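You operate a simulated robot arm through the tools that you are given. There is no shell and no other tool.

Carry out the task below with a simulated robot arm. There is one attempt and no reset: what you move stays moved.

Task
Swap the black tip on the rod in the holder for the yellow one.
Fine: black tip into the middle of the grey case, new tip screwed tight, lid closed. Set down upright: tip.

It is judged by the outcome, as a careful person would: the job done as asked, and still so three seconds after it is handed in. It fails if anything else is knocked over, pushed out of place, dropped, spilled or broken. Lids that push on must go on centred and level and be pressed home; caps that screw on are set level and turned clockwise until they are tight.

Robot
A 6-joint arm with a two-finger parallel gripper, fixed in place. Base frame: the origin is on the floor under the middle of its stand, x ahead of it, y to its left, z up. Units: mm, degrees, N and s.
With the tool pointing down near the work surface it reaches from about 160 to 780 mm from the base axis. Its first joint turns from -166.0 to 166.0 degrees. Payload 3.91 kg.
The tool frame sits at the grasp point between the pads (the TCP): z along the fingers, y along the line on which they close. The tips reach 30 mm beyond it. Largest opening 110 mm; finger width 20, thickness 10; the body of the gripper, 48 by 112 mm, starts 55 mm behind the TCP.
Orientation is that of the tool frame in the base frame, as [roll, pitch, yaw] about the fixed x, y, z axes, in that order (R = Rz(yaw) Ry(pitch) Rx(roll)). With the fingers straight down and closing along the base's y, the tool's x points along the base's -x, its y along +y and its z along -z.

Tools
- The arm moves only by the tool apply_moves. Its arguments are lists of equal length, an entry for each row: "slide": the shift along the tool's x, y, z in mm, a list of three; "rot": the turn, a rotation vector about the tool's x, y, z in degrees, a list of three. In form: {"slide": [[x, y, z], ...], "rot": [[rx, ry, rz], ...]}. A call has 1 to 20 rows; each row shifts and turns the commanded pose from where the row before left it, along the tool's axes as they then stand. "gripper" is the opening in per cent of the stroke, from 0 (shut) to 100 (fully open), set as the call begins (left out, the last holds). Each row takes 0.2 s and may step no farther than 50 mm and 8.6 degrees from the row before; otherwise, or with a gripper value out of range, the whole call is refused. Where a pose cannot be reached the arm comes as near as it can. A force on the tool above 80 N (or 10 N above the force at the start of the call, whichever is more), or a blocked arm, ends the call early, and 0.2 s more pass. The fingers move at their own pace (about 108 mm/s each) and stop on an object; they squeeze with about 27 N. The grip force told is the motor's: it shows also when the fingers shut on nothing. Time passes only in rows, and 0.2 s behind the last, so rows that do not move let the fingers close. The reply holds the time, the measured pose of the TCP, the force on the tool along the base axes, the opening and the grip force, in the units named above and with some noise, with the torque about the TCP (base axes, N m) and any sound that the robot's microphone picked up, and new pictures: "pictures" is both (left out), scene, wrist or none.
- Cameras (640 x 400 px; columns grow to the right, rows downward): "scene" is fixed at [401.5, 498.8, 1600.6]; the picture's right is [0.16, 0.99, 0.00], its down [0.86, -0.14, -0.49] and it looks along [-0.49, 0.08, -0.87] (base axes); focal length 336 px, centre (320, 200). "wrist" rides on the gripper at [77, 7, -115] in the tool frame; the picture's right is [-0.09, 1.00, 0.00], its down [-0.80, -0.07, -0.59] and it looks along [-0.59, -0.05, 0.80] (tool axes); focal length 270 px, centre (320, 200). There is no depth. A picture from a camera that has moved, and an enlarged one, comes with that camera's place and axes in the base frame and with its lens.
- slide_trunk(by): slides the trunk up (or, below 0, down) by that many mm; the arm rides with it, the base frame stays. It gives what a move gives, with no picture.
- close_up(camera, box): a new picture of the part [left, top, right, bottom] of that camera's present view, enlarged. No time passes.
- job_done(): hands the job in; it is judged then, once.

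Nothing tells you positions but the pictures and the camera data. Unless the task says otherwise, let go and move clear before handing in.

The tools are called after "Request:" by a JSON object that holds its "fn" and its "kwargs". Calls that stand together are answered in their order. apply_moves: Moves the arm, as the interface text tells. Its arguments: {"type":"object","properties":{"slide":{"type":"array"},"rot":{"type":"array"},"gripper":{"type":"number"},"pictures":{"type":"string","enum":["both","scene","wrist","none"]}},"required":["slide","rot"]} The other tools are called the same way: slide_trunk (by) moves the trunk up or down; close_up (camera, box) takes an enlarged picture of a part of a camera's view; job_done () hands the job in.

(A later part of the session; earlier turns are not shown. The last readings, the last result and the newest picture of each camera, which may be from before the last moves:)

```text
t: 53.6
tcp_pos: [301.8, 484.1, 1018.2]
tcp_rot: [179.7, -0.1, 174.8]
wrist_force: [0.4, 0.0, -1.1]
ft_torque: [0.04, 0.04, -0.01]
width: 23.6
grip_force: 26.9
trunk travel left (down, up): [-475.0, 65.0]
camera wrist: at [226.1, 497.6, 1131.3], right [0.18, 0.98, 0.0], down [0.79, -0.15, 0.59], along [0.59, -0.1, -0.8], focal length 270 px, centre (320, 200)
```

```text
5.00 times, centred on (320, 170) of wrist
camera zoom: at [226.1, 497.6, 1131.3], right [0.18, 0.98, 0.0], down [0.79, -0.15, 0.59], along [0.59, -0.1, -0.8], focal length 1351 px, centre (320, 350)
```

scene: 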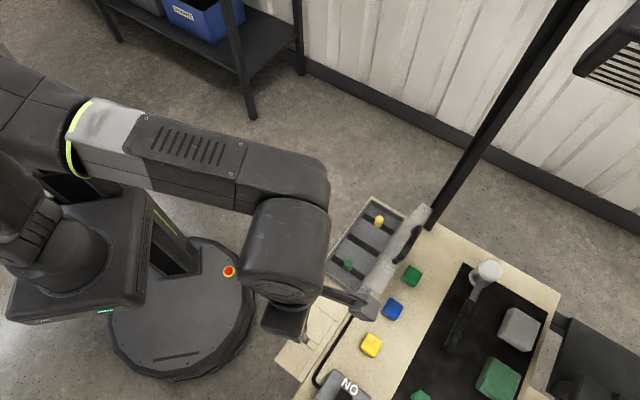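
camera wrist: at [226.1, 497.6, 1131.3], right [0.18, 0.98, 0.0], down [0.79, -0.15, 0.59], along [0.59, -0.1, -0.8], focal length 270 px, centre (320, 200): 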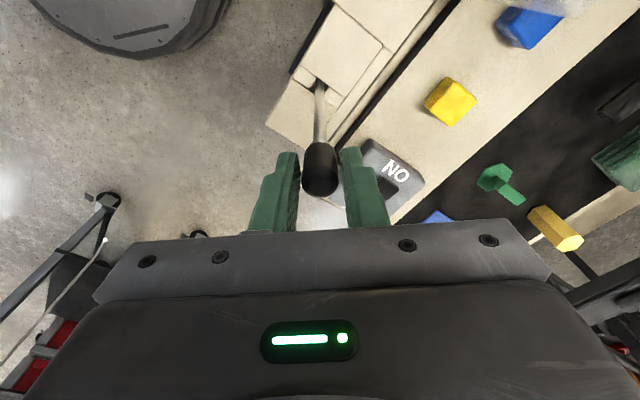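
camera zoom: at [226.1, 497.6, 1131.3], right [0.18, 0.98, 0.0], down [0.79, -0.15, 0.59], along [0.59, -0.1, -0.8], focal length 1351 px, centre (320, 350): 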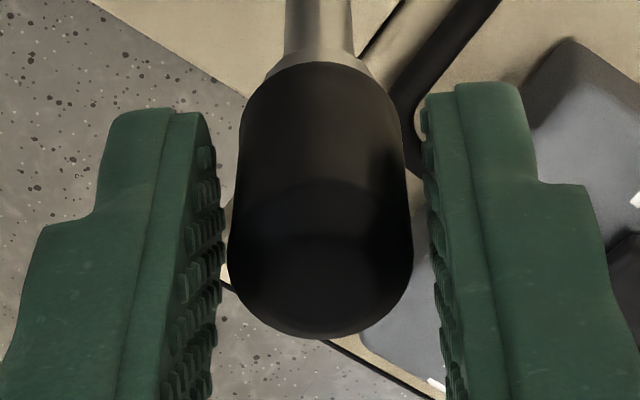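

I need to know whether the tip is really held. A 2 mm sideways nudge should show a force if it is.

Request:
{"fn": "apply_moves", "kwargs": {"slide": [[0, 1, 0], [0, 1, 0], [0, 0, 0]], "rot": [[0, 0, 0], [0, 0, 0], [0, 0, 0]], "pictures": "wrist"}}

Request:
{"fn": "close_up", "kwargs": {"camera": "wrist", "box": [280, 130, 360, 210]}}

```text
t: 54.4
tcp_pos: [300.7, 485.8, 1016.0]
tcp_rot: [179.7, 0.0, 174.7]
wrist_force: [0.4, -0.3, 3.2]
ft_torque: [-0.05, -0.01, -0.02]
width: 23.8
grip_force: 27.2
trunk travel left (down, up): [-475.0, 65.0]
camera wrist: at [226.3, 499.8, 1131.3], right [0.18, 0.98, 0.0], down [0.79, -0.15, 0.59], along [0.59, -0.1, -0.8], focal length 270 px, centre (320, 200)
```

wrist: 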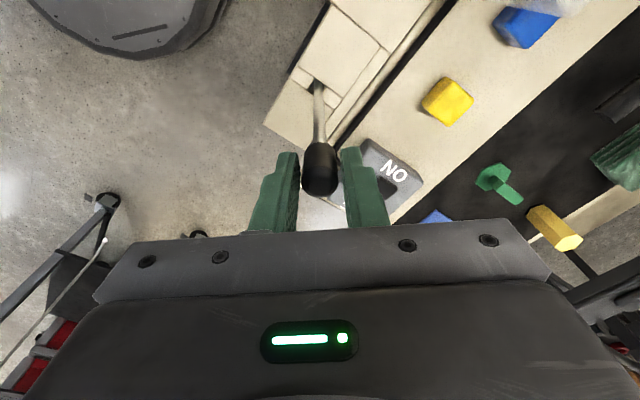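

```text
5.00 times, centred on (320, 170) of wrist
camera zoom: at [226.3, 499.8, 1131.3], right [0.18, 0.98, 0.0], down [0.79, -0.15, 0.59], along [0.59, -0.1, -0.8], focal length 1351 px, centre (320, 350)
```

zoom: 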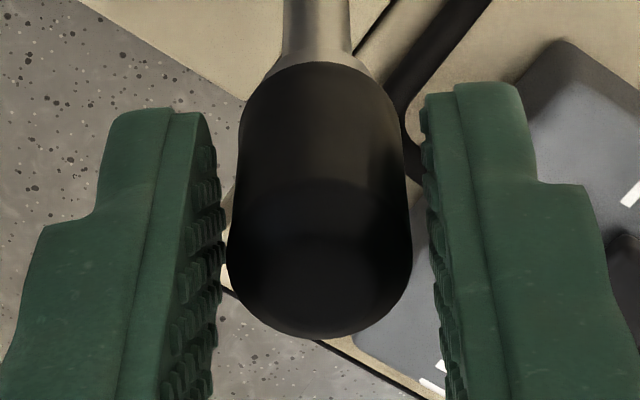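

The tip followed the nudge, so it is held, and the rod simply gives sideways. I'll undo the nudge and keep unscrewing counter-clockwise.

Request:
{"fn": "apply_moves", "kwargs": {"slide": [[0, -1, 0], [0, -1, 0], [0, 0, 0], [0, 0, 0], [0, 0, 0], [0, 0, 0], [0, 0, 0], [0, 0, 0], [0, 0, 0], [0, 0, 0], [0, 0, 0], [0, 0, 0]], "rot": [[0, 0, 0], [0, 0, 0], [0, 0, -8.4], [0, 0, -8.4], [0, 0, -8.4], [0, 0, -8.4], [0, 0, -8.4], [0, 0, -8.4], [0, 0, -8.4], [0, 0, -8.4], [0, 0, -8.4], [0, 0, -8.4]], "pictures": "wrist"}}

Request:
{"fn": "close_up", "kwargs": {"camera": "wrist", "box": [280, 130, 360, 210]}}

Request:
{"fn": "close_up", "kwargs": {"camera": "wrist", "box": [260, 40, 380, 160]}}

```text
t: 57.0
tcp_pos: [301.3, 484.1, 1016.1]
tcp_rot: [180.0, 0.2, -101.1]
wrist_force: [-0.8, -0.8, -0.1]
ft_torque: [0.02, 0.03, -0.02]
width: 19.1
grip_force: 26.8
trunk travel left (down, up): [-475.0, 65.0]
camera wrist: at [280.9, 410.1, 1130.5], right [-0.96, 0.28, 0.0], down [0.22, 0.77, 0.6], along [0.17, 0.57, -0.8], focal length 270 px, centre (320, 200)
```

wrist: 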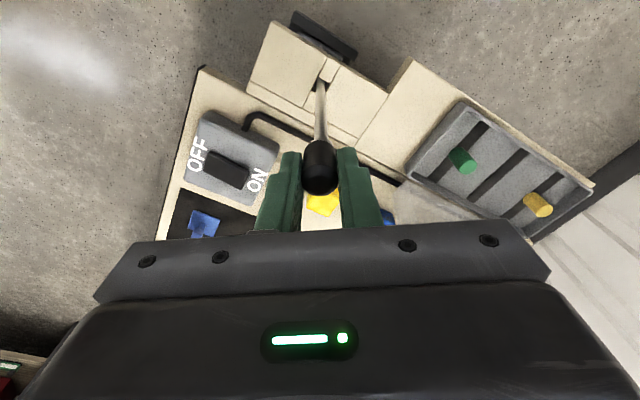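

```text
5.00 times, centred on (320, 170) of wrist
camera zoom: at [280.9, 410.1, 1130.5], right [-0.96, 0.28, 0.0], down [0.22, 0.77, 0.6], along [0.17, 0.57, -0.8], focal length 1351 px, centre (320, 350)
```

zoom: 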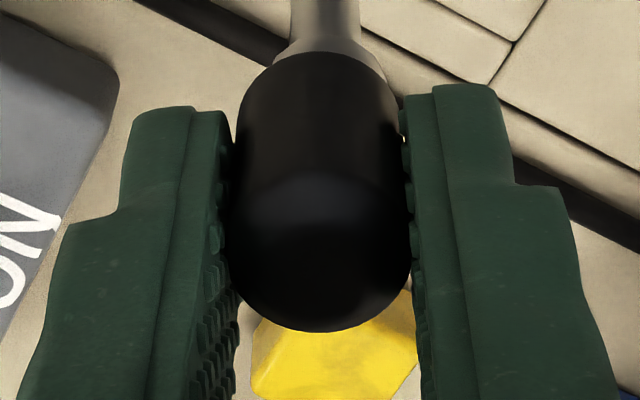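

```text
3.33 times, centred on (320, 100) of wrist
camera zoom: at [280.9, 410.1, 1130.5], right [-0.96, 0.28, 0.0], down [0.22, 0.77, 0.6], along [0.17, 0.57, -0.8], focal length 901 px, centre (320, 533)
```

zoom: 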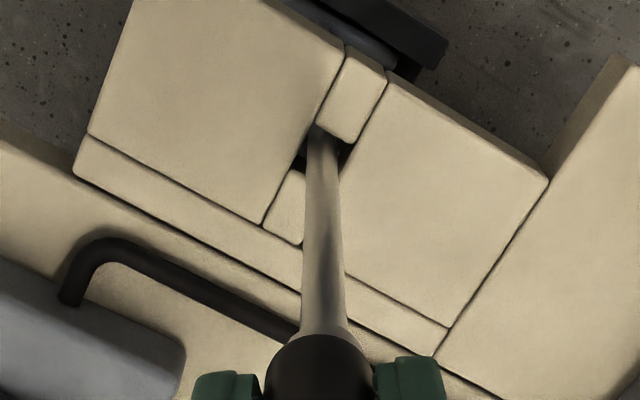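

The fingers have settled flat on the tip (19.1 mm) and it is turning with them. I'll continue to the end of this stroke.

Request:
{"fn": "apply_moves", "kwargs": {"slide": [[0, 0, 0], [0, 0, 0], [0, 0, 0], [0, 0, 0], [0, 0, 0], [0, 0, 0], [0, 0, 0], [0, 0, 0], [0, 0, 0]], "rot": [[0, 0, -8.4], [0, 0, -8.4], [0, 0, -8.4], [0, 0, -8.4], [0, 0, -8.4], [0, 0, -8.4], [0, 0, -8.4], [0, 0, -8.4], [0, 0, -8.4]], "pictures": "wrist"}}

Request:
{"fn": "close_up", "kwargs": {"camera": "wrist", "box": [280, 120, 360, 200]}}

```text
t: 59.0
tcp_pos: [300.8, 483.8, 1017.4]
tcp_rot: [-179.7, 0.2, -25.6]
wrist_force: [-0.7, 0.1, 0.5]
ft_torque: [-0.02, 0.0, 0.0]
width: 19.2
grip_force: 27.3
trunk travel left (down, up): [-475.0, 65.0]
camera wrist: at [369.1, 444.6, 1130.9], right [-0.51, -0.86, 0.0], down [-0.69, 0.41, 0.6], along [-0.51, 0.31, -0.8], focal length 270 px, centre (320, 200)
```

wrist: 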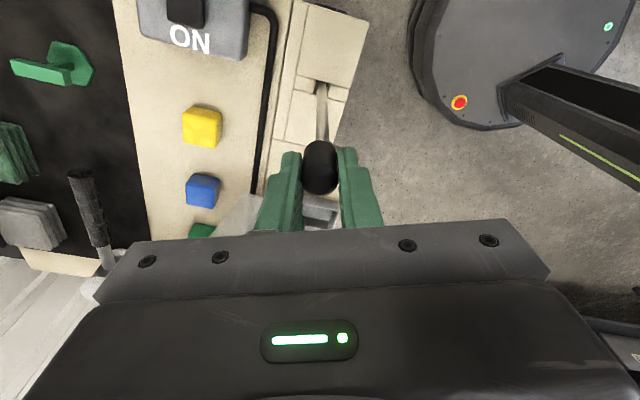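

```text
5.00 times, centred on (320, 160) of wrist
camera zoom: at [369.1, 444.6, 1130.9], right [-0.51, -0.86, 0.0], down [-0.69, 0.41, 0.6], along [-0.51, 0.31, -0.8], focal length 1351 px, centre (320, 400)
```

zoom: 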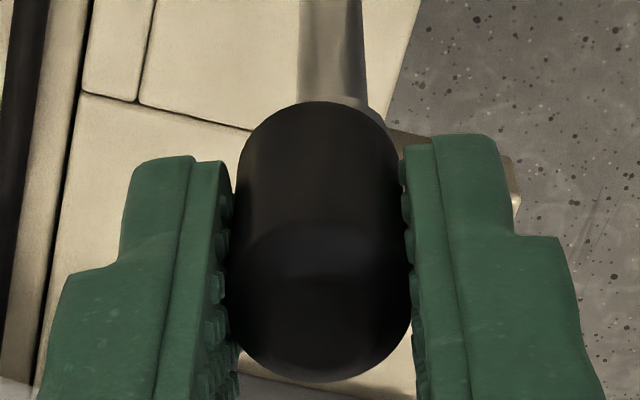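

Request:
{"fn": "close_up", "kwargs": {"camera": "scene", "box": [270, 290, 340, 360]}}

Request:
{"fn": "close_up", "kwargs": {"camera": "wrist", "box": [270, 60, 370, 160]}}

Request:
{"fn": "close_up", "kwargs": {"camera": "wrist", "box": [300, 125, 345, 155]}}

```text
5.71 times, centred on (305, 325) of scene
camera zoom: at [401.5, 498.8, 1600.6], right [0.16, 0.99, 0.0], down [0.86, -0.14, -0.49], along [-0.49, 0.08, -0.87], focal length 1920 px, centre (406, -514)
```

zoom: 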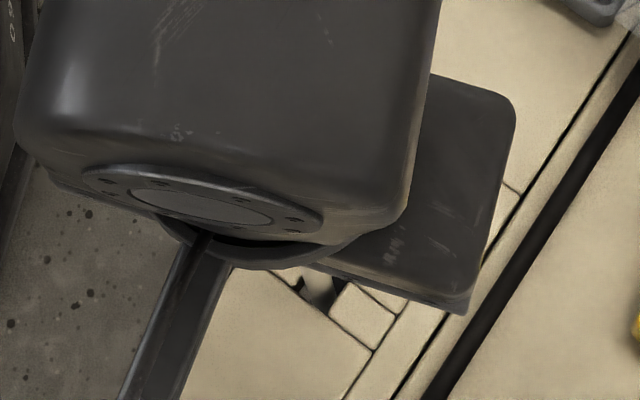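

```text
4.00 times, centred on (320, 110) of wrist
camera zoom: at [369.1, 444.6, 1130.9], right [-0.51, -0.86, 0.0], down [-0.69, 0.41, 0.6], along [-0.51, 0.31, -0.8], focal length 1081 px, centre (320, 560)
```

zoom: 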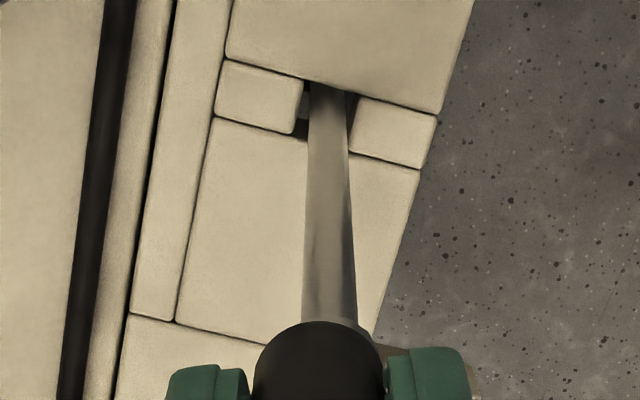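

```text
13.33 times, centred on (322, 140) of wrist
camera zoom: at [369.1, 444.6, 1130.9], right [-0.51, -0.86, 0.0], down [-0.69, 0.41, 0.6], along [-0.51, 0.31, -0.8], focal length 3604 px, centre (287, 1000)
```

zoom: 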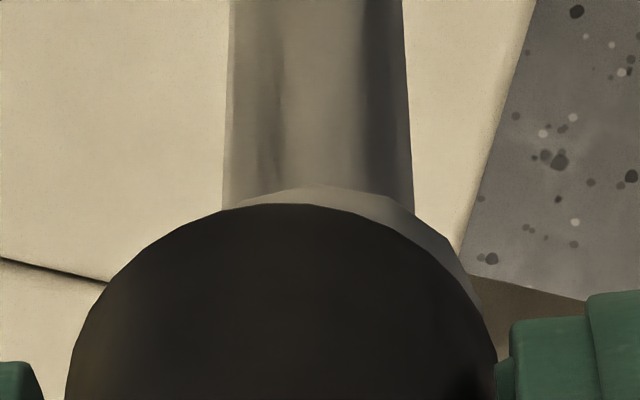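

The rod top now looks slightly offset from the tip, so the tip may already be free. I'll lift 3 mm gently and check the force.

Request:
{"fn": "apply_moves", "kwargs": {"slide": [[0, 0, -1], [0, 0, -1], [0, 0, -1], [0, 0, 0]], "rot": [[0, 0, 0], [0, 0, 0], [0, 0, 0], [0, 0, 0]], "pictures": "wrist"}}

Request:
{"fn": "close_up", "kwargs": {"camera": "wrist", "box": [280, 120, 360, 200]}}

Request:
{"fn": "close_up", "kwargs": {"camera": "wrist", "box": [300, 125, 345, 155]}}

```text
t: 60.0
tcp_pos: [301.3, 484.9, 1019.8]
tcp_rot: [-179.8, 0.1, -25.7]
wrist_force: [-0.6, 0.2, -0.1]
ft_torque: [-0.02, 0.05, -0.01]
width: 18.9
grip_force: 26.7
trunk travel left (down, up): [-475.0, 65.0]
camera wrist: at [369.5, 444.5, 1133.5], right [-0.51, -0.86, 0.0], down [-0.69, 0.41, 0.6], along [-0.51, 0.31, -0.8], focal length 270 px, centre (320, 200)
```

wrist: 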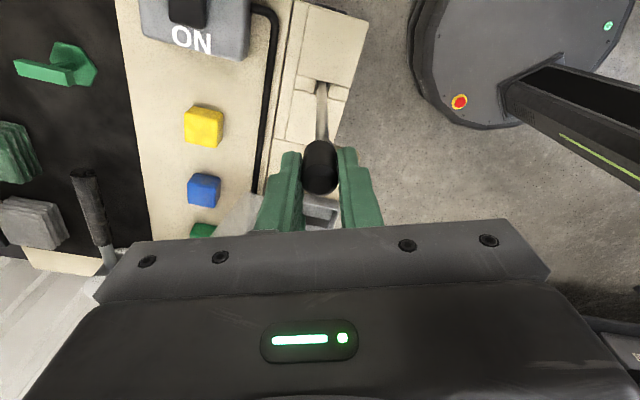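

```text
5.00 times, centred on (320, 160) of wrist
camera zoom: at [369.5, 444.5, 1133.5], right [-0.51, -0.86, 0.0], down [-0.69, 0.41, 0.6], along [-0.51, 0.31, -0.8], focal length 1351 px, centre (320, 400)
```

zoom: 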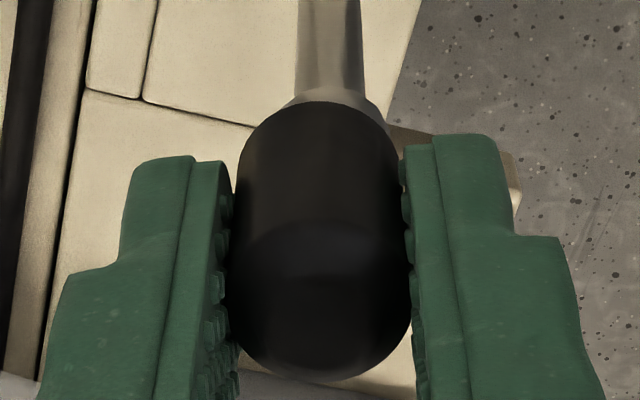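

```text
13.33 times, centred on (322, 140) of wrist
camera zoom: at [369.5, 444.5, 1133.5], right [-0.51, -0.86, 0.0], down [-0.69, 0.41, 0.6], along [-0.51, 0.31, -0.8], focal length 3604 px, centre (287, 1000)
```

zoom: 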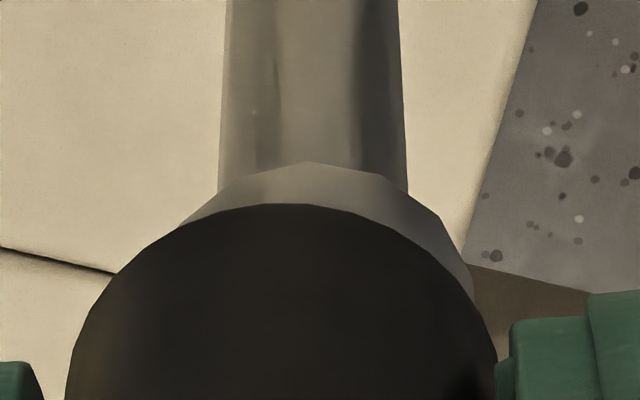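

The tip lifts away from the rod's collar with no force, so it's unscrewed. I'll lift it clear.

Request:
{"fn": "apply_moves", "kwargs": {"slide": [[0, 0, -3], [0, 0, -4], [0, 0, -5], [0, 0, -8], [0, 0, -10]], "rot": [[0, 0, 0], [0, 0, 0], [0, 0, 0], [0, 0, 0], [0, 0, 0]]}}

Request:
{"fn": "close_up", "kwargs": {"camera": "wrist", "box": [270, 100, 370, 200]}}

```text
t: 61.2
tcp_pos: [302.5, 485.3, 1050.7]
tcp_rot: [-179.7, 0.1, -25.7]
wrist_force: [0.7, 0.7, -0.3]
ft_torque: [0.01, 0.05, 0.01]
width: 19.0
grip_force: 27.4
trunk travel left (down, up): [-475.0, 65.0]
camera wrist: at [368.6, 444.8, 1164.3], right [-0.51, -0.86, 0.0], down [-0.69, 0.41, 0.6], along [-0.51, 0.31, -0.8], focal length 270 px, centre (320, 200)
```

scene: 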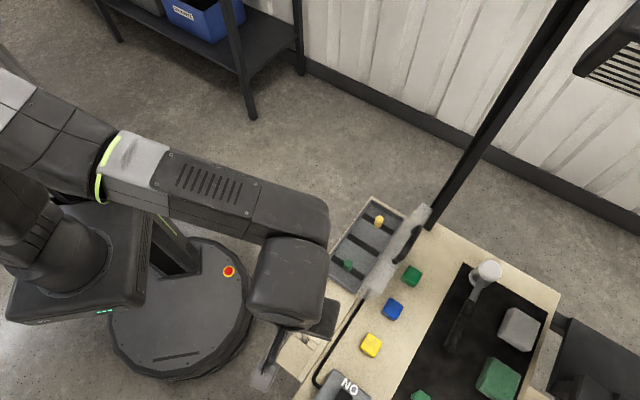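
wrist: 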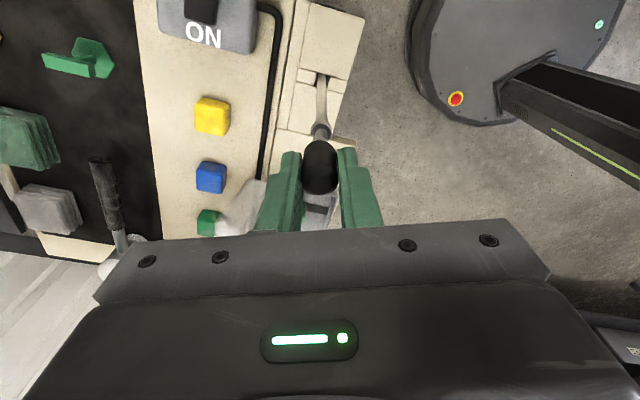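

```text
4.00 times, centred on (320, 150) of wrist
camera zoom: at [368.6, 444.8, 1164.3], right [-0.51, -0.86, 0.0], down [-0.69, 0.41, 0.6], along [-0.51, 0.31, -0.8], focal length 1081 px, centre (320, 400)
```

zoom: 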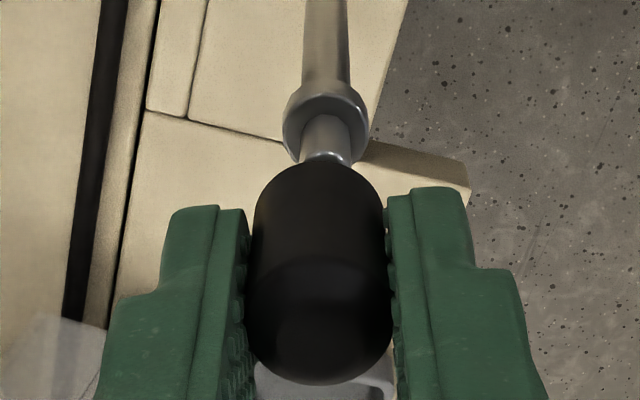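

The black tip is off, leaving a stud with a collar on the rod. I'll raise it, turn to yaw 225° (camera on the robot side, away from the open lid) and carry it above the middle of the tray.

Request:
{"fn": "apply_moves", "kwargs": {"slide": [[0, 0, -5], [0, 0, -5], [0, 0, -5], [0, 0, -5], [0, 0, -5], [0, 0, -5], [0, 0, -5], [0, 0, -5], [0, 0, -5], [0, 0, -5], [0, 0, -5], [0, 0, -5], [0, 0, 0]], "rot": [[0, 0, 8.4], [0, 0, 8.4], [0, 0, 8.4], [0, 0, 8.4], [0, 0, 8.4], [0, 0, 8.4], [0, 0, 8.4], [0, 0, 8.4], [0, 0, 8.4], [0, 0, 8.4], [0, 0, 8.4], [0, 0, 8.4], [0, 0, 8.5]], "pictures": "wrist"}}

Request:
{"fn": "close_up", "kwargs": {"camera": "wrist", "box": [260, 60, 380, 200]}}

Request:
{"fn": "close_up", "kwargs": {"camera": "scene", "box": [280, 310, 340, 350]}}

```text
t: 64.0
tcp_pos: [300.4, 483.0, 1109.2]
tcp_rot: [179.9, 0.1, -135.2]
wrist_force: [-0.5, 0.0, -0.3]
ft_torque: [0.0, -0.04, -0.03]
width: 18.9
grip_force: 26.7
trunk travel left (down, up): [-475.0, 65.0]
camera wrist: at [242.6, 434.2, 1223.7], right [-0.64, 0.77, 0.0], down [0.62, 0.51, 0.6], along [0.46, 0.38, -0.8], focal length 270 px, centre (320, 200)
```

wrist: 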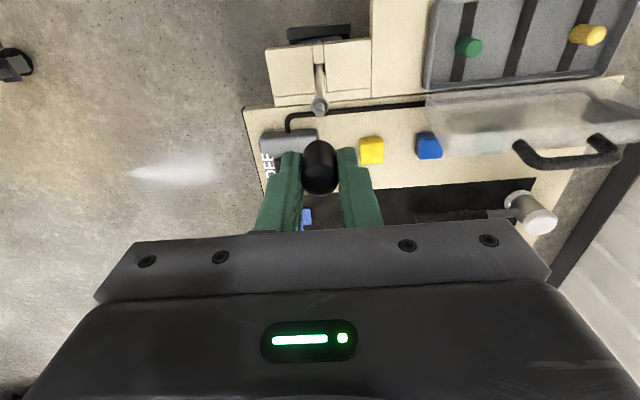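

```text
2.86 times, centred on (320, 130) of wrist
camera zoom: at [242.6, 434.2, 1223.7], right [-0.64, 0.77, 0.0], down [0.62, 0.51, 0.6], along [0.46, 0.38, -0.8], focal length 772 px, centre (320, 400)
```

zoom: 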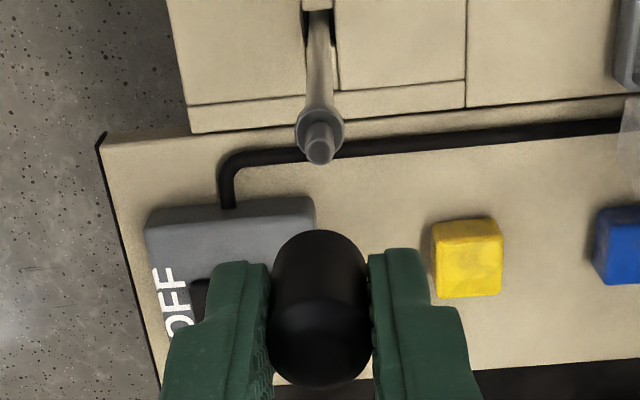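

```text
10.00 times, centred on (310, 330) of scene
camera zoom: at [401.5, 498.8, 1600.6], right [0.16, 0.99, 0.0], down [0.86, -0.14, -0.49], along [-0.49, 0.08, -0.87], focal length 3361 px, centre (420, -1100)
```

zoom: 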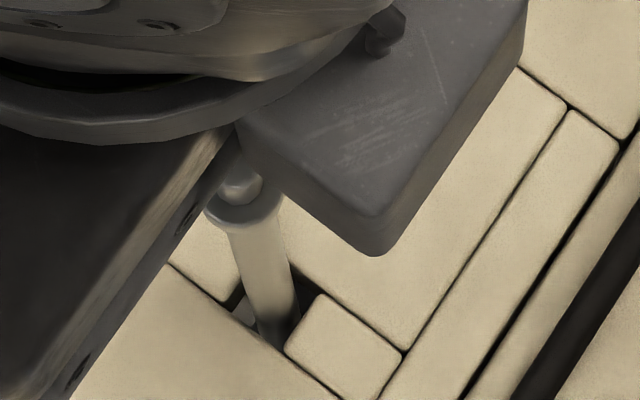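

The stud is clearly visible on the rod. Carrying the black tip over to the tray now.

Request:
{"fn": "apply_moves", "kwargs": {"slide": [[2.3, 42.6, 0], [2.3, 42.6, 0], [2.3, 42.6, 0], [2.3, 42.6, 0], [2.3, 42.6, 0], [2.3, 42.6, 0]], "rot": [[0, 0, 0], [0, 0, 0], [0, 0, 0], [0, 0, 0], [0, 0, 0], [0, 0, 0]]}}

Request:
{"fn": "close_up", "kwargs": {"camera": "wrist", "box": [200, 40, 440, 220]}}

Request:
{"fn": "close_up", "kwargs": {"camera": "scene", "box": [280, 310, 340, 350]}}

```text
t: 65.4
tcp_pos: [109.1, 657.1, 1109.1]
tcp_rot: [179.9, 0.2, -135.1]
wrist_force: [-0.6, -0.2, 0.1]
ft_torque: [-0.02, -0.03, -0.02]
width: 19.2
grip_force: 27.3
trunk travel left (down, up): [-475.0, 65.0]
camera wrist: at [50.7, 605.7, 1224.2], right [-0.64, 0.77, 0.0], down [0.62, 0.51, 0.6], along [0.46, 0.38, -0.8], focal length 270 px, centre (320, 200)
```

scene: 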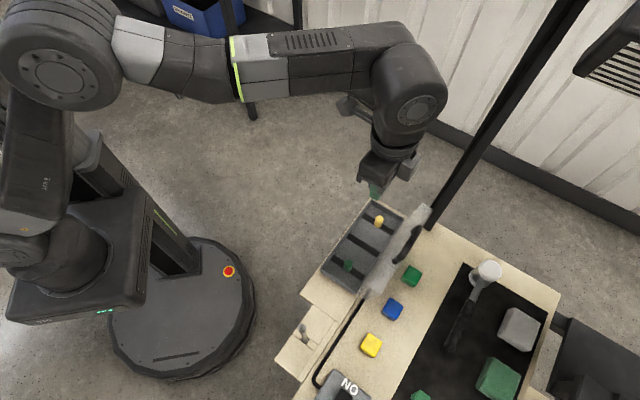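
wrist: 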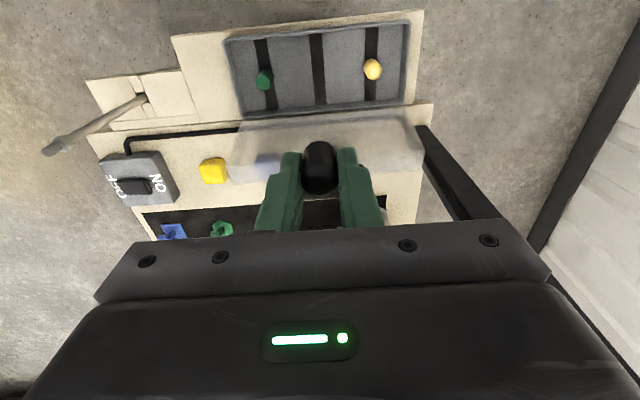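

```text
2.22 times, centred on (320, 130) of wrist
camera zoom: at [50.7, 605.7, 1224.2], right [-0.64, 0.77, 0.0], down [0.62, 0.51, 0.6], along [0.46, 0.38, -0.8], focal length 601 px, centre (320, 356)
```

zoom: 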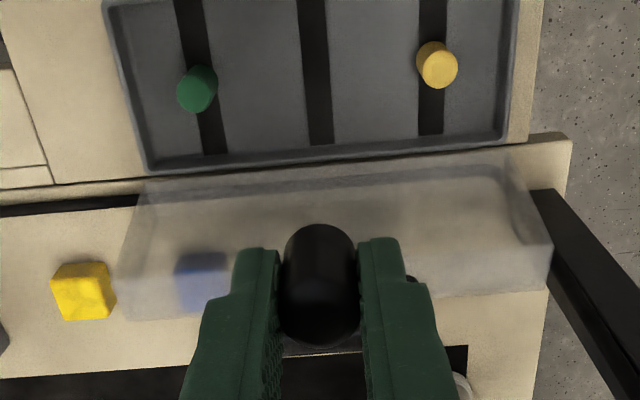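

```text
10.00 times, centred on (310, 330) of scene
camera zoom: at [401.5, 498.8, 1600.6], right [0.16, 0.99, 0.0], down [0.86, -0.14, -0.49], along [-0.49, 0.08, -0.87], focal length 3361 px, centre (420, -1100)
```

zoom: 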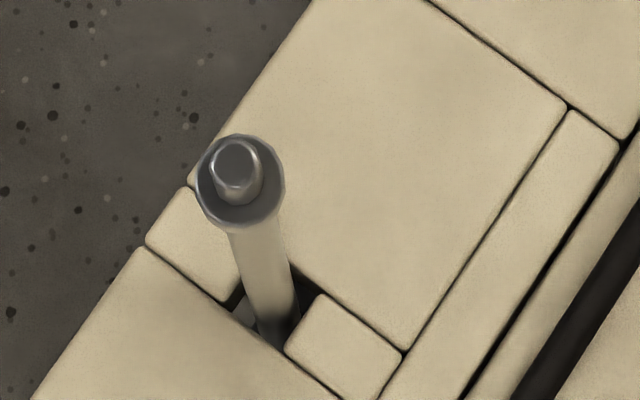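

Request:
{"fn": "close_up", "kwargs": {"camera": "wrist", "box": [220, 10, 420, 135]}}

Request:
{"fn": "close_up", "kwargs": {"camera": "scene", "box": [310, 190, 430, 300]}}

```text
3.20 times, centred on (320, 72) of wrist
camera zoom: at [50.7, 605.7, 1224.2], right [-0.64, 0.77, 0.0], down [0.62, 0.51, 0.6], along [0.46, 0.38, -0.8], focal length 865 px, centre (320, 608)
```

zoom: 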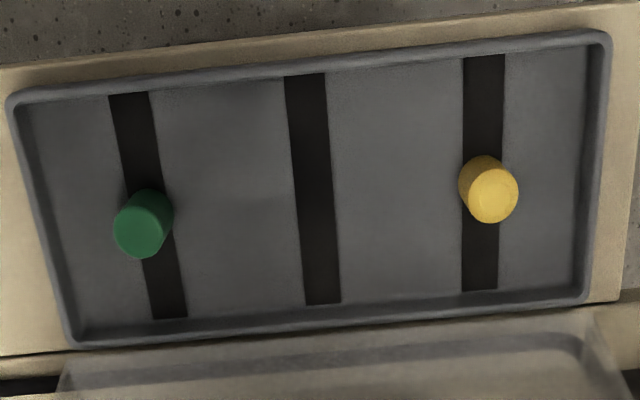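

```text
3.64 times, centred on (370, 245) of scene
camera zoom: at [401.5, 498.8, 1600.6], right [0.16, 0.99, 0.0], down [0.86, -0.14, -0.49], along [-0.49, 0.08, -0.87], focal length 1222 px, centre (138, 36)
```

zoom: 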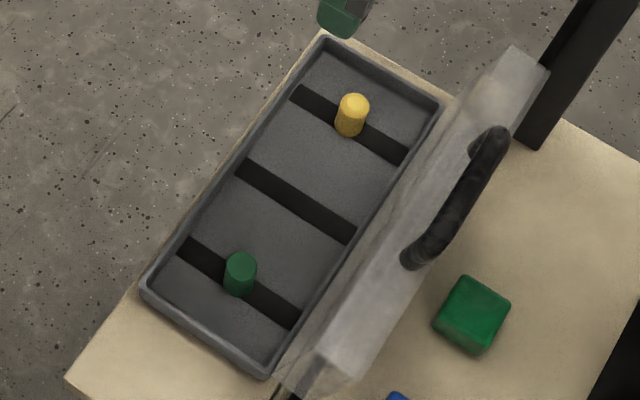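

The tray's middle strip centre is within 2–3 mm of the tool axis. I'll correct for that, descend to about 6 mm above the floor and check.

Request:
{"fn": "apply_moves", "kwargs": {"slide": [[-0.5, -2.4, 0], [0, 0, 40], [0, 0, 40], [0, 0, 40], [0, 0, 40], [0, 0, 40], [0, 0, 36]], "rot": [[0, 0, 0.1], [0, 0, 0], [0, 0, 0], [0, 0, 0], [0, 0, 0], [0, 0, 0], [0, 0, 0]]}}

Request:
{"fn": "close_up", "kwargs": {"camera": "wrist", "box": [220, 80, 420, 230]}}

Request:
{"fn": "close_up", "kwargs": {"camera": "scene", "box": [310, 190, 430, 300]}}

```text
t: 67.0
tcp_pos: [114.0, 655.8, 875.0]
tcp_rot: [179.9, 0.3, -135.1]
wrist_force: [-0.5, -0.2, -0.7]
ft_torque: [0.04, -0.03, -0.03]
width: 18.8
grip_force: 26.7
trunk travel left (down, up): [-475.0, 65.0]
camera wrist: at [56.2, 605.8, 988.6], right [-0.64, 0.77, 0.0], down [0.62, 0.51, 0.6], along [0.46, 0.38, -0.8], focal length 270 px, centre (320, 200)
```

scene: 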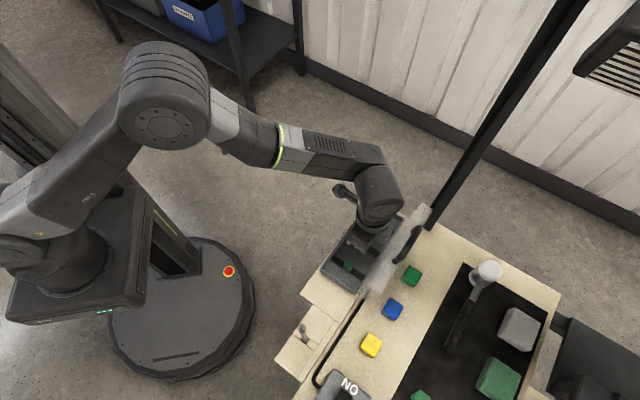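
wrist: 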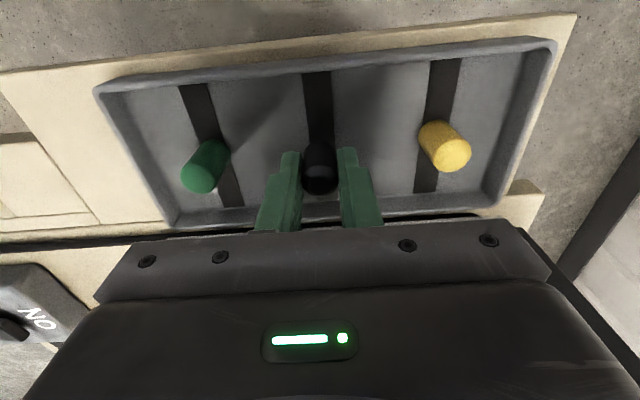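

```text
2.67 times, centred on (320, 155) of wrist
camera zoom: at [56.2, 605.8, 988.6], right [-0.64, 0.77, 0.0], down [0.62, 0.51, 0.6], along [0.46, 0.38, -0.8], focal length 721 px, centre (320, 320)
```

zoom: 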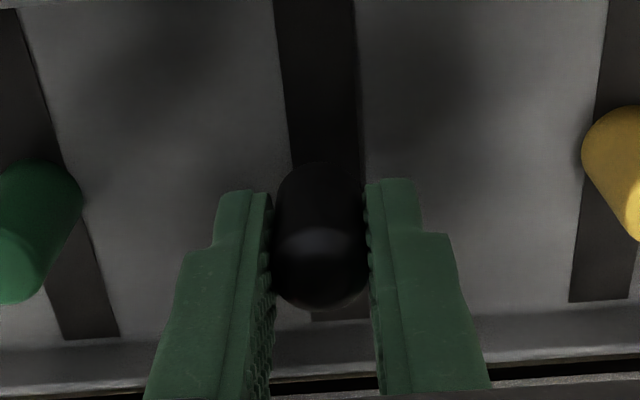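

```text
3.64 times, centred on (370, 245) of scene
camera zoom: at [401.5, 498.8, 1600.6], right [0.16, 0.99, 0.0], down [0.86, -0.14, -0.49], along [-0.49, 0.08, -0.87], focal length 1222 px, centre (138, 36)
```

zoom: 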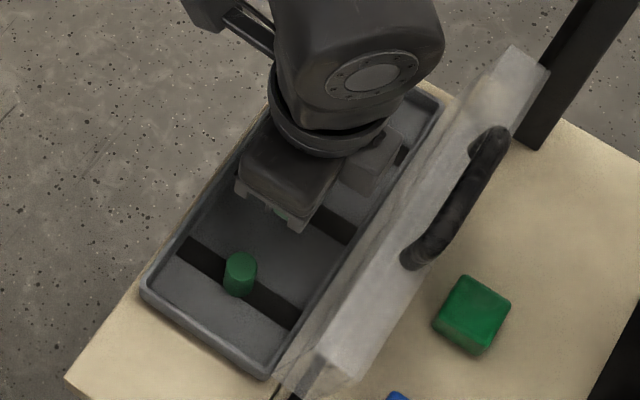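

The tip is about 2 mm off the strip centre, so I'll correct that and lower the rest of the way slowly, watching for contact.

Request:
{"fn": "apply_moves", "kwargs": {"slide": [[1.2, 2.0, 0], [0, 0, 4], [0, 0, 3]], "rot": [[0, 0, 0], [0, 0, 0], [0, 0, 0]], "pictures": "none"}}

Request:
{"fn": "apply_moves", "kwargs": {"slide": [[0, 0, 1], [0, 0, 1]], "rot": [[0, 0, 0], [0, 0, 0]], "pictures": "none"}}

Request:
{"fn": "apply_moves", "kwargs": {"slide": [[0, 0, 1], [0, 0, 0]], "rot": [[0, 0, 0], [0, 0, 0]], "pictures": "wrist"}}

Request:
{"fn": "close_up", "kwargs": {"camera": "wrist", "box": [260, 120, 380, 220]}}

```text
t: 67.8
tcp_pos: [111.6, 656.3, 866.0]
tcp_rot: [179.9, 0.1, -135.2]
wrist_force: [0.0, -0.1, -0.4]
ft_torque: [-0.02, -0.02, 0.02]
width: 18.9
grip_force: 27.2
trunk travel left (down, up): [-475.0, 65.0]
```

```text
t: 68.4
tcp_pos: [110.8, 655.9, 864.7]
tcp_rot: [180.0, 0.3, -135.1]
wrist_force: [-0.2, -0.9, 0.1]
ft_torque: [0.02, -0.03, 0.02]
width: 19.1
grip_force: 26.9
trunk travel left (down, up): [-475.0, 65.0]
```

```text
t: 69.0
tcp_pos: [111.7, 656.0, 863.0]
tcp_rot: [179.9, 0.2, -135.1]
wrist_force: [0.3, -0.3, -0.4]
ft_torque: [-0.03, 0.0, 0.03]
width: 18.9
grip_force: 26.9
trunk travel left (down, up): [-475.0, 65.0]
camera wrist: at [52.9, 605.9, 977.8], right [-0.64, 0.77, 0.0], down [0.62, 0.51, 0.6], along [0.46, 0.38, -0.8], focal length 270 px, centre (320, 200)
```

wrist: 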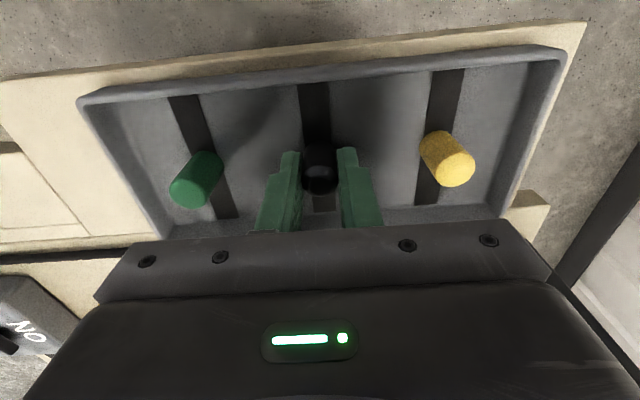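

```text
4.00 times, centred on (320, 170) of wrist
camera zoom: at [52.9, 605.9, 977.8], right [-0.64, 0.77, 0.0], down [0.62, 0.51, 0.6], along [0.46, 0.38, -0.8], focal length 1081 px, centre (320, 320)
```

zoom: 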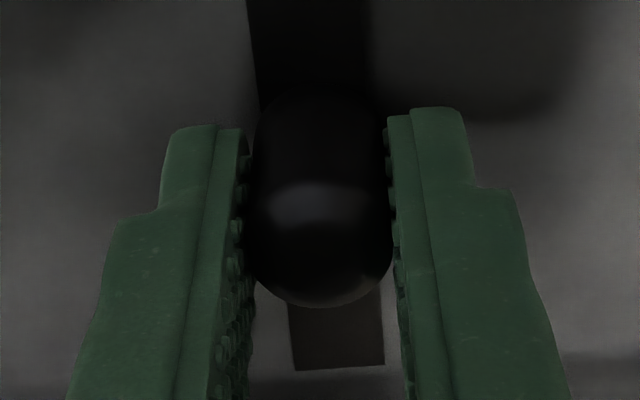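

Request:
{"fn": "apply_moves", "kwargs": {"slide": [[0, 0, 0.7], [0, 0, 0]], "rot": [[0, 0, 0], [0, 0, 0]], "pictures": "none"}}

Request:
{"fn": "apply_moves", "kwargs": {"slide": [[0, 0, 0.7], [0, 0, 0]], "rot": [[0, 0, 0], [0, 0, 0]], "pictures": "none"}}

Request:
{"fn": "apply_moves", "kwargs": {"slide": [[0, 0, 0.7], [0, 0, 0]], "rot": [[0, 0, 0], [0, 0, 0]], "pictures": "none"}}

```text
t: 69.6
tcp_pos: [111.2, 655.5, 861.8]
tcp_rot: [179.9, 0.1, -135.0]
wrist_force: [0.9, 0.6, 0.1]
ft_torque: [0.0, 0.01, 0.0]
width: 19.0
grip_force: 26.7
trunk travel left (down, up): [-475.0, 65.0]
```

```text
t: 70.2
tcp_pos: [112.0, 656.4, 863.0]
tcp_rot: [179.9, 0.2, -135.1]
wrist_force: [1.4, 0.8, 4.9]
ft_torque: [-0.03, -0.05, 0.02]
width: 19.1
grip_force: 27.7
trunk travel left (down, up): [-475.0, 65.0]
```

```text
t: 70.8
tcp_pos: [111.2, 655.9, 861.7]
tcp_rot: [179.8, 0.3, -135.1]
wrist_force: [2.0, 1.6, 10.7]
ft_torque: [0.02, -0.05, 0.0]
width: 19.0
grip_force: 26.8
trunk travel left (down, up): [-475.0, 65.0]
```

Contact is at z≈862 (10 N). I'll ease back slightly and release.

Request:
{"fn": "apply_moves", "kwargs": {"slide": [[0, 0, -0.8], [0, 0, 0]], "rot": [[0, 0, 0], [0, 0, 0]], "pictures": "none"}}

Request:
{"fn": "apply_moves", "kwargs": {"slide": [[0, 0, 0], [0, 0, 0], [0, 0, 0]], "rot": [[0, 0, 0], [0, 0, 0], [0, 0, 0]], "gripper": 38, "pictures": "wrist"}}

Request:
{"fn": "close_up", "kwargs": {"camera": "wrist", "box": [240, 80, 400, 220]}}

```text
t: 71.4
tcp_pos: [110.8, 655.1, 863.4]
tcp_rot: [179.8, 0.1, -135.1]
wrist_force: [3.6, 2.6, 9.0]
ft_torque: [0.07, -0.08, -0.03]
width: 18.9
grip_force: 26.8
trunk travel left (down, up): [-475.0, 65.0]
```

```text
t: 72.2
tcp_pos: [111.0, 655.2, 861.1]
tcp_rot: [180.0, 0.2, -135.1]
wrist_force: [-0.4, -0.4, -0.3]
ft_torque: [0.0, 0.02, 0.01]
width: 41.6
grip_force: 0.1
trunk travel left (down, up): [-475.0, 65.0]
camera wrist: at [52.2, 605.2, 976.3], right [-0.64, 0.77, 0.0], down [0.62, 0.51, 0.6], along [0.46, 0.38, -0.8], focal length 270 px, centre (320, 200)
```

wrist: 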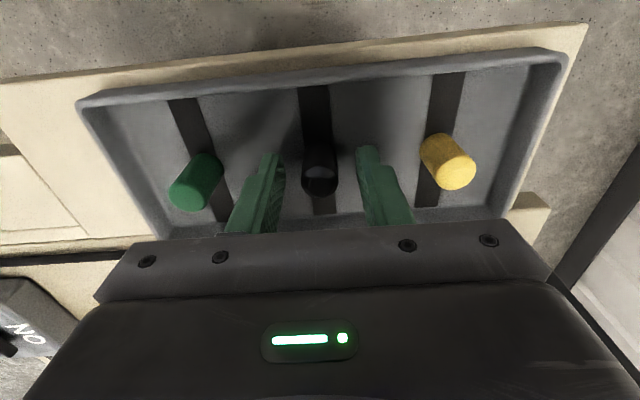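

```text
2.86 times, centred on (320, 150) of wrist
camera zoom: at [52.2, 605.2, 976.3], right [-0.64, 0.77, 0.0], down [0.62, 0.51, 0.6], along [0.46, 0.38, -0.8], focal length 772 px, centre (320, 343)
```

zoom: 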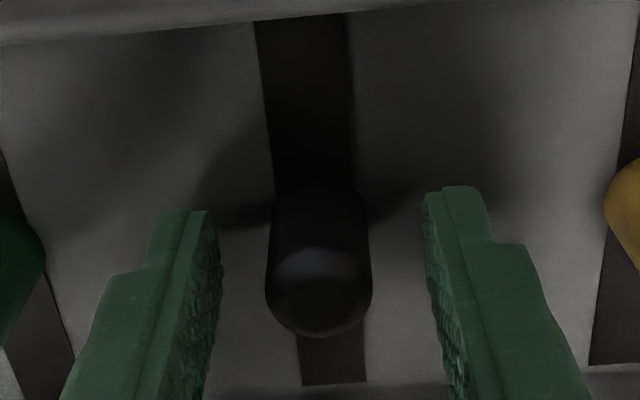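

The black tip stands upright on the middle strip. I'll withdraw straight up.

Request:
{"fn": "apply_moves", "kwargs": {"slide": [[0, 0, -20], [0, 0, -30], [0, 0, -40], [0, 0, -40]], "rot": [[0, 0, 0], [0, 0, 0], [0, 0, 0], [0, 0, 0]], "pictures": "wrist"}}

Request:
{"fn": "close_up", "kwargs": {"camera": "wrist", "box": [190, 30, 450, 210]}}

Request:
{"fn": "close_up", "kwargs": {"camera": "wrist", "box": [360, 40, 440, 120]}}

```text
t: 73.2
tcp_pos: [111.5, 653.2, 993.2]
tcp_rot: [180.0, 0.2, -135.1]
wrist_force: [-0.7, 0.0, 0.7]
ft_torque: [-0.03, 0.03, 0.04]
width: 41.6
grip_force: 0.1
trunk travel left (down, up): [-475.0, 65.0]
camera wrist: at [53.6, 604.3, 1106.7], right [-0.64, 0.77, 0.0], down [0.62, 0.51, 0.6], along [0.46, 0.38, -0.8], focal length 270 px, centre (320, 200)
```

wrist: 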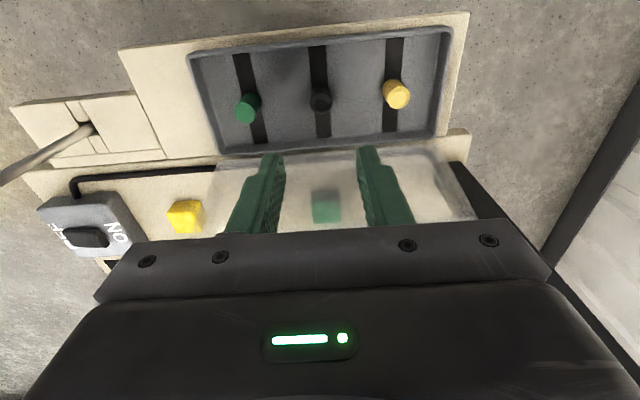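

```text
2.22 times, centred on (320, 120) of wrist
camera zoom: at [53.6, 604.3, 1106.7], right [-0.64, 0.77, 0.0], down [0.62, 0.51, 0.6], along [0.46, 0.38, -0.8], focal length 601 px, centre (320, 378)
```

zoom: 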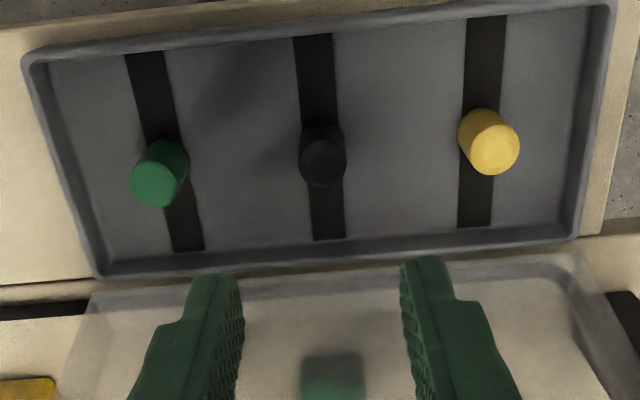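

```text
5.00 times, centred on (400, 80) of wrist
camera zoom: at [53.6, 604.3, 1106.7], right [-0.64, 0.77, 0.0], down [0.62, 0.51, 0.6], along [0.46, 0.38, -0.8], focal length 1351 px, centre (-80, 800)
```

zoom: 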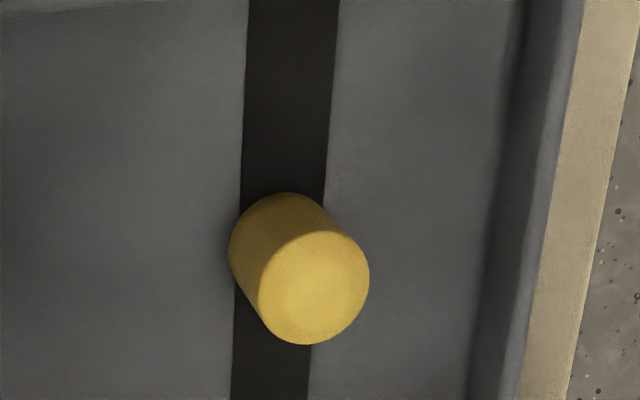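

The black tip lines up with the others. Next is the yellow tip, about 70 mm along the tray. I'll move over it and refine the position from closer.

Request:
{"fn": "apply_moves", "kwargs": {"slide": [[0.5, 35.3, 0], [0.5, 35.3, 0], [0, 0, 40], [0, 0, 20]], "rot": [[0, 0, 0], [0, 0, 0], [0, 0, 0], [0, 0, 0]]}}

Request:
{"fn": "close_up", "kwargs": {"camera": "wrist", "box": [260, 90, 380, 190]}}

Request:
{"fn": "close_up", "kwargs": {"camera": "scene", "box": [310, 180, 440, 300]}}

```text
t: 74.2
tcp_pos: [61.1, 705.5, 929.5]
tcp_rot: [179.9, 0.2, -135.3]
wrist_force: [0.1, -1.1, 0.3]
ft_torque: [0.0, -0.08, 0.02]
width: 41.9
grip_force: 0.0
trunk travel left (down, up): [-475.0, 65.0]
camera wrist: at [2.8, 655.7, 1045.3], right [-0.64, 0.77, 0.0], down [0.62, 0.51, 0.6], along [0.46, 0.38, -0.8], focal length 270 px, centre (320, 200)
```

scene: 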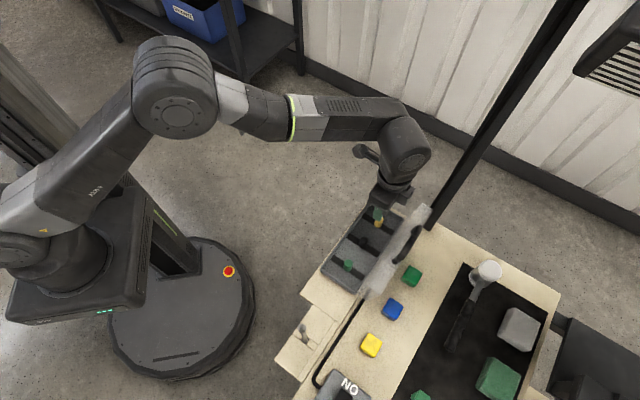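
wrist: 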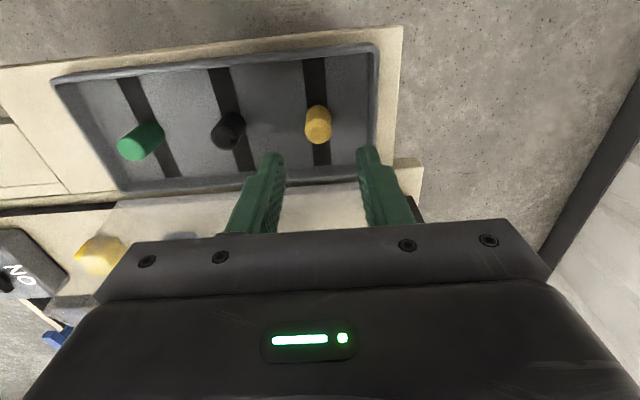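

```text
4.00 times, centred on (320, 140) of wrist
camera zoom: at [2.8, 655.7, 1045.3], right [-0.64, 0.77, 0.0], down [0.62, 0.51, 0.6], along [0.46, 0.38, -0.8], focal length 1081 px, centre (320, 440)
```

zoom: 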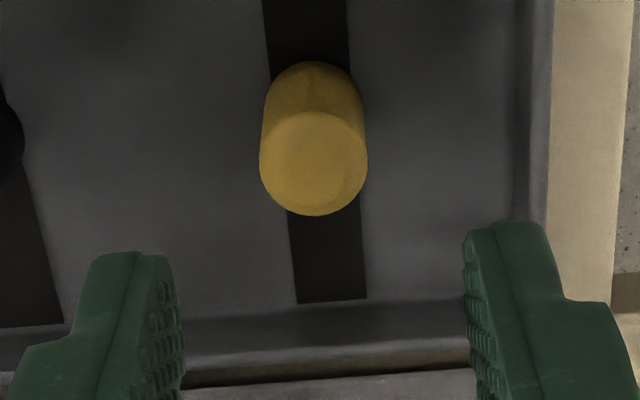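

```text
3.33 times, centred on (375, 240) of scene
camera zoom: at [401.5, 498.8, 1600.6], right [0.16, 0.99, 0.0], down [0.86, -0.14, -0.49], along [-0.49, 0.08, -0.87], focal length 1120 px, centre (137, 67)
```

zoom: 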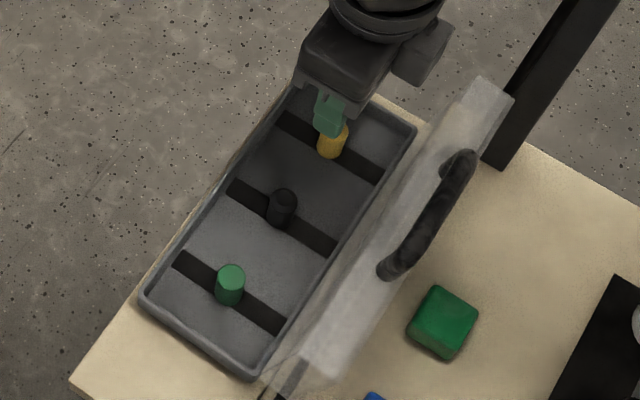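

Request:
{"fn": "apply_moves", "kwargs": {"slide": [[0.9, -1.0, 0], [0, 0, 20], [0, 0, 20], [0, 0, 15]], "rot": [[0, 0, -0.2], [0, 0, 0], [0, 0, 0], [0, 0, 0]], "pictures": "wrist"}}

Request:
{"fn": "close_up", "kwargs": {"camera": "wrist", "box": [260, 110, 380, 210]}}

```text
t: 75.2
tcp_pos: [60.6, 703.5, 876.2]
tcp_rot: [179.9, 0.1, -135.0]
wrist_force: [0.1, -0.4, 1.0]
ft_torque: [0.0, -0.02, 0.02]
width: 41.7
grip_force: 0.0
trunk travel left (down, up): [-475.0, 65.0]
camera wrist: at [2.4, 653.2, 990.8], right [-0.64, 0.77, 0.0], down [0.62, 0.51, 0.6], along [0.46, 0.39, -0.8], focal length 270 px, centre (320, 200)
```

wrist: 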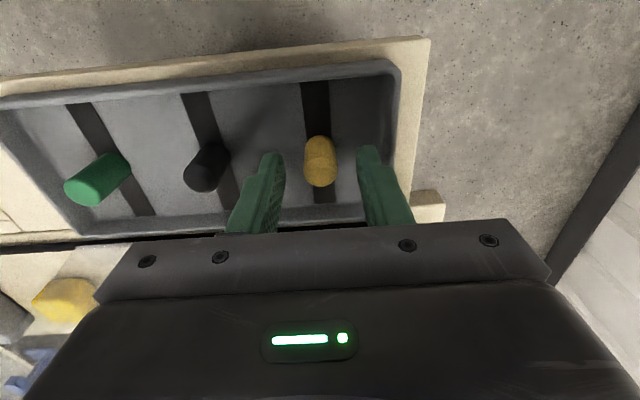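

```text
4.00 times, centred on (320, 160) of wrist
camera zoom: at [2.4, 653.2, 990.8], right [-0.64, 0.77, 0.0], down [0.62, 0.51, 0.6], along [0.46, 0.39, -0.8], focal length 1081 px, centre (320, 360)
```

zoom: 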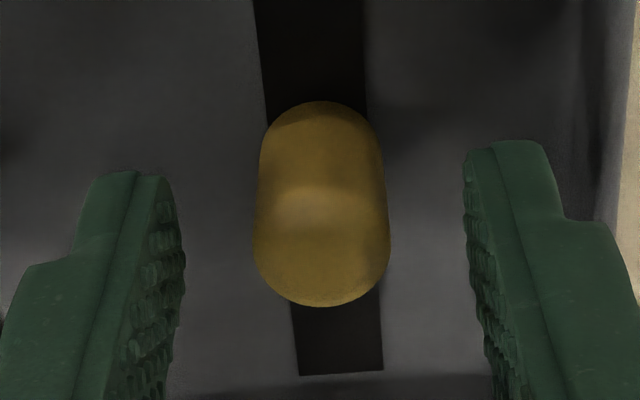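

The tip sits about 1.5 mm off along the finger width. I'll correct that, finish the descent and grip.

Request:
{"fn": "apply_moves", "kwargs": {"slide": [[-1.4, 0.2, 0], [0, 0, 7], [0, 0, 6], [0, 0, 0]], "rot": [[0, 0, 0], [0, 0, 0], [0, 0, 0], [0, 0, 0]], "pictures": "wrist"}}

Request:
{"fn": "close_up", "kwargs": {"camera": "wrist", "box": [260, 120, 380, 220]}}

```text
t: 76.2
tcp_pos: [60.7, 704.4, 863.5]
tcp_rot: [179.9, 0.2, -134.8]
wrist_force: [-0.3, -0.4, -0.2]
ft_torque: [0.01, -0.02, 0.0]
width: 41.8
grip_force: 0.2
trunk travel left (down, up): [-475.0, 65.0]
camera wrist: at [3.0, 653.7, 977.9], right [-0.64, 0.77, 0.0], down [0.62, 0.51, 0.6], along [0.46, 0.38, -0.8], focal length 270 px, centre (320, 200)
```

wrist: 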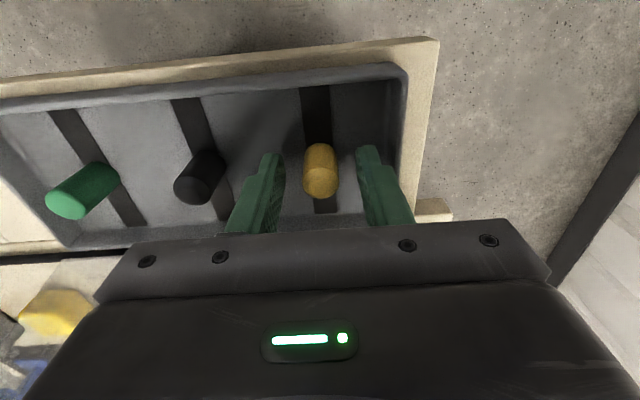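

```text
4.00 times, centred on (320, 170) of wrist
camera zoom: at [3.0, 653.7, 977.9], right [-0.64, 0.77, 0.0], down [0.62, 0.51, 0.6], along [0.46, 0.38, -0.8], focal length 1081 px, centre (320, 320)
```

zoom: 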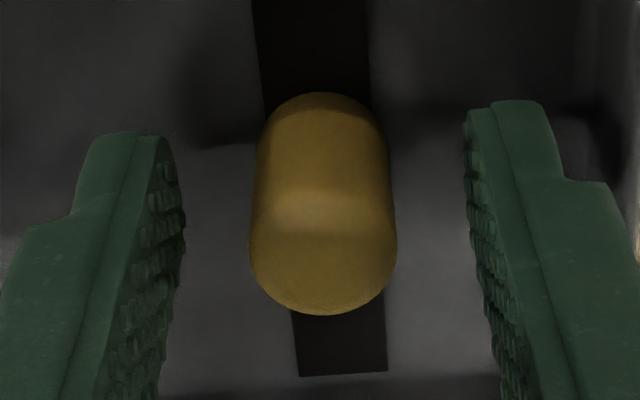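

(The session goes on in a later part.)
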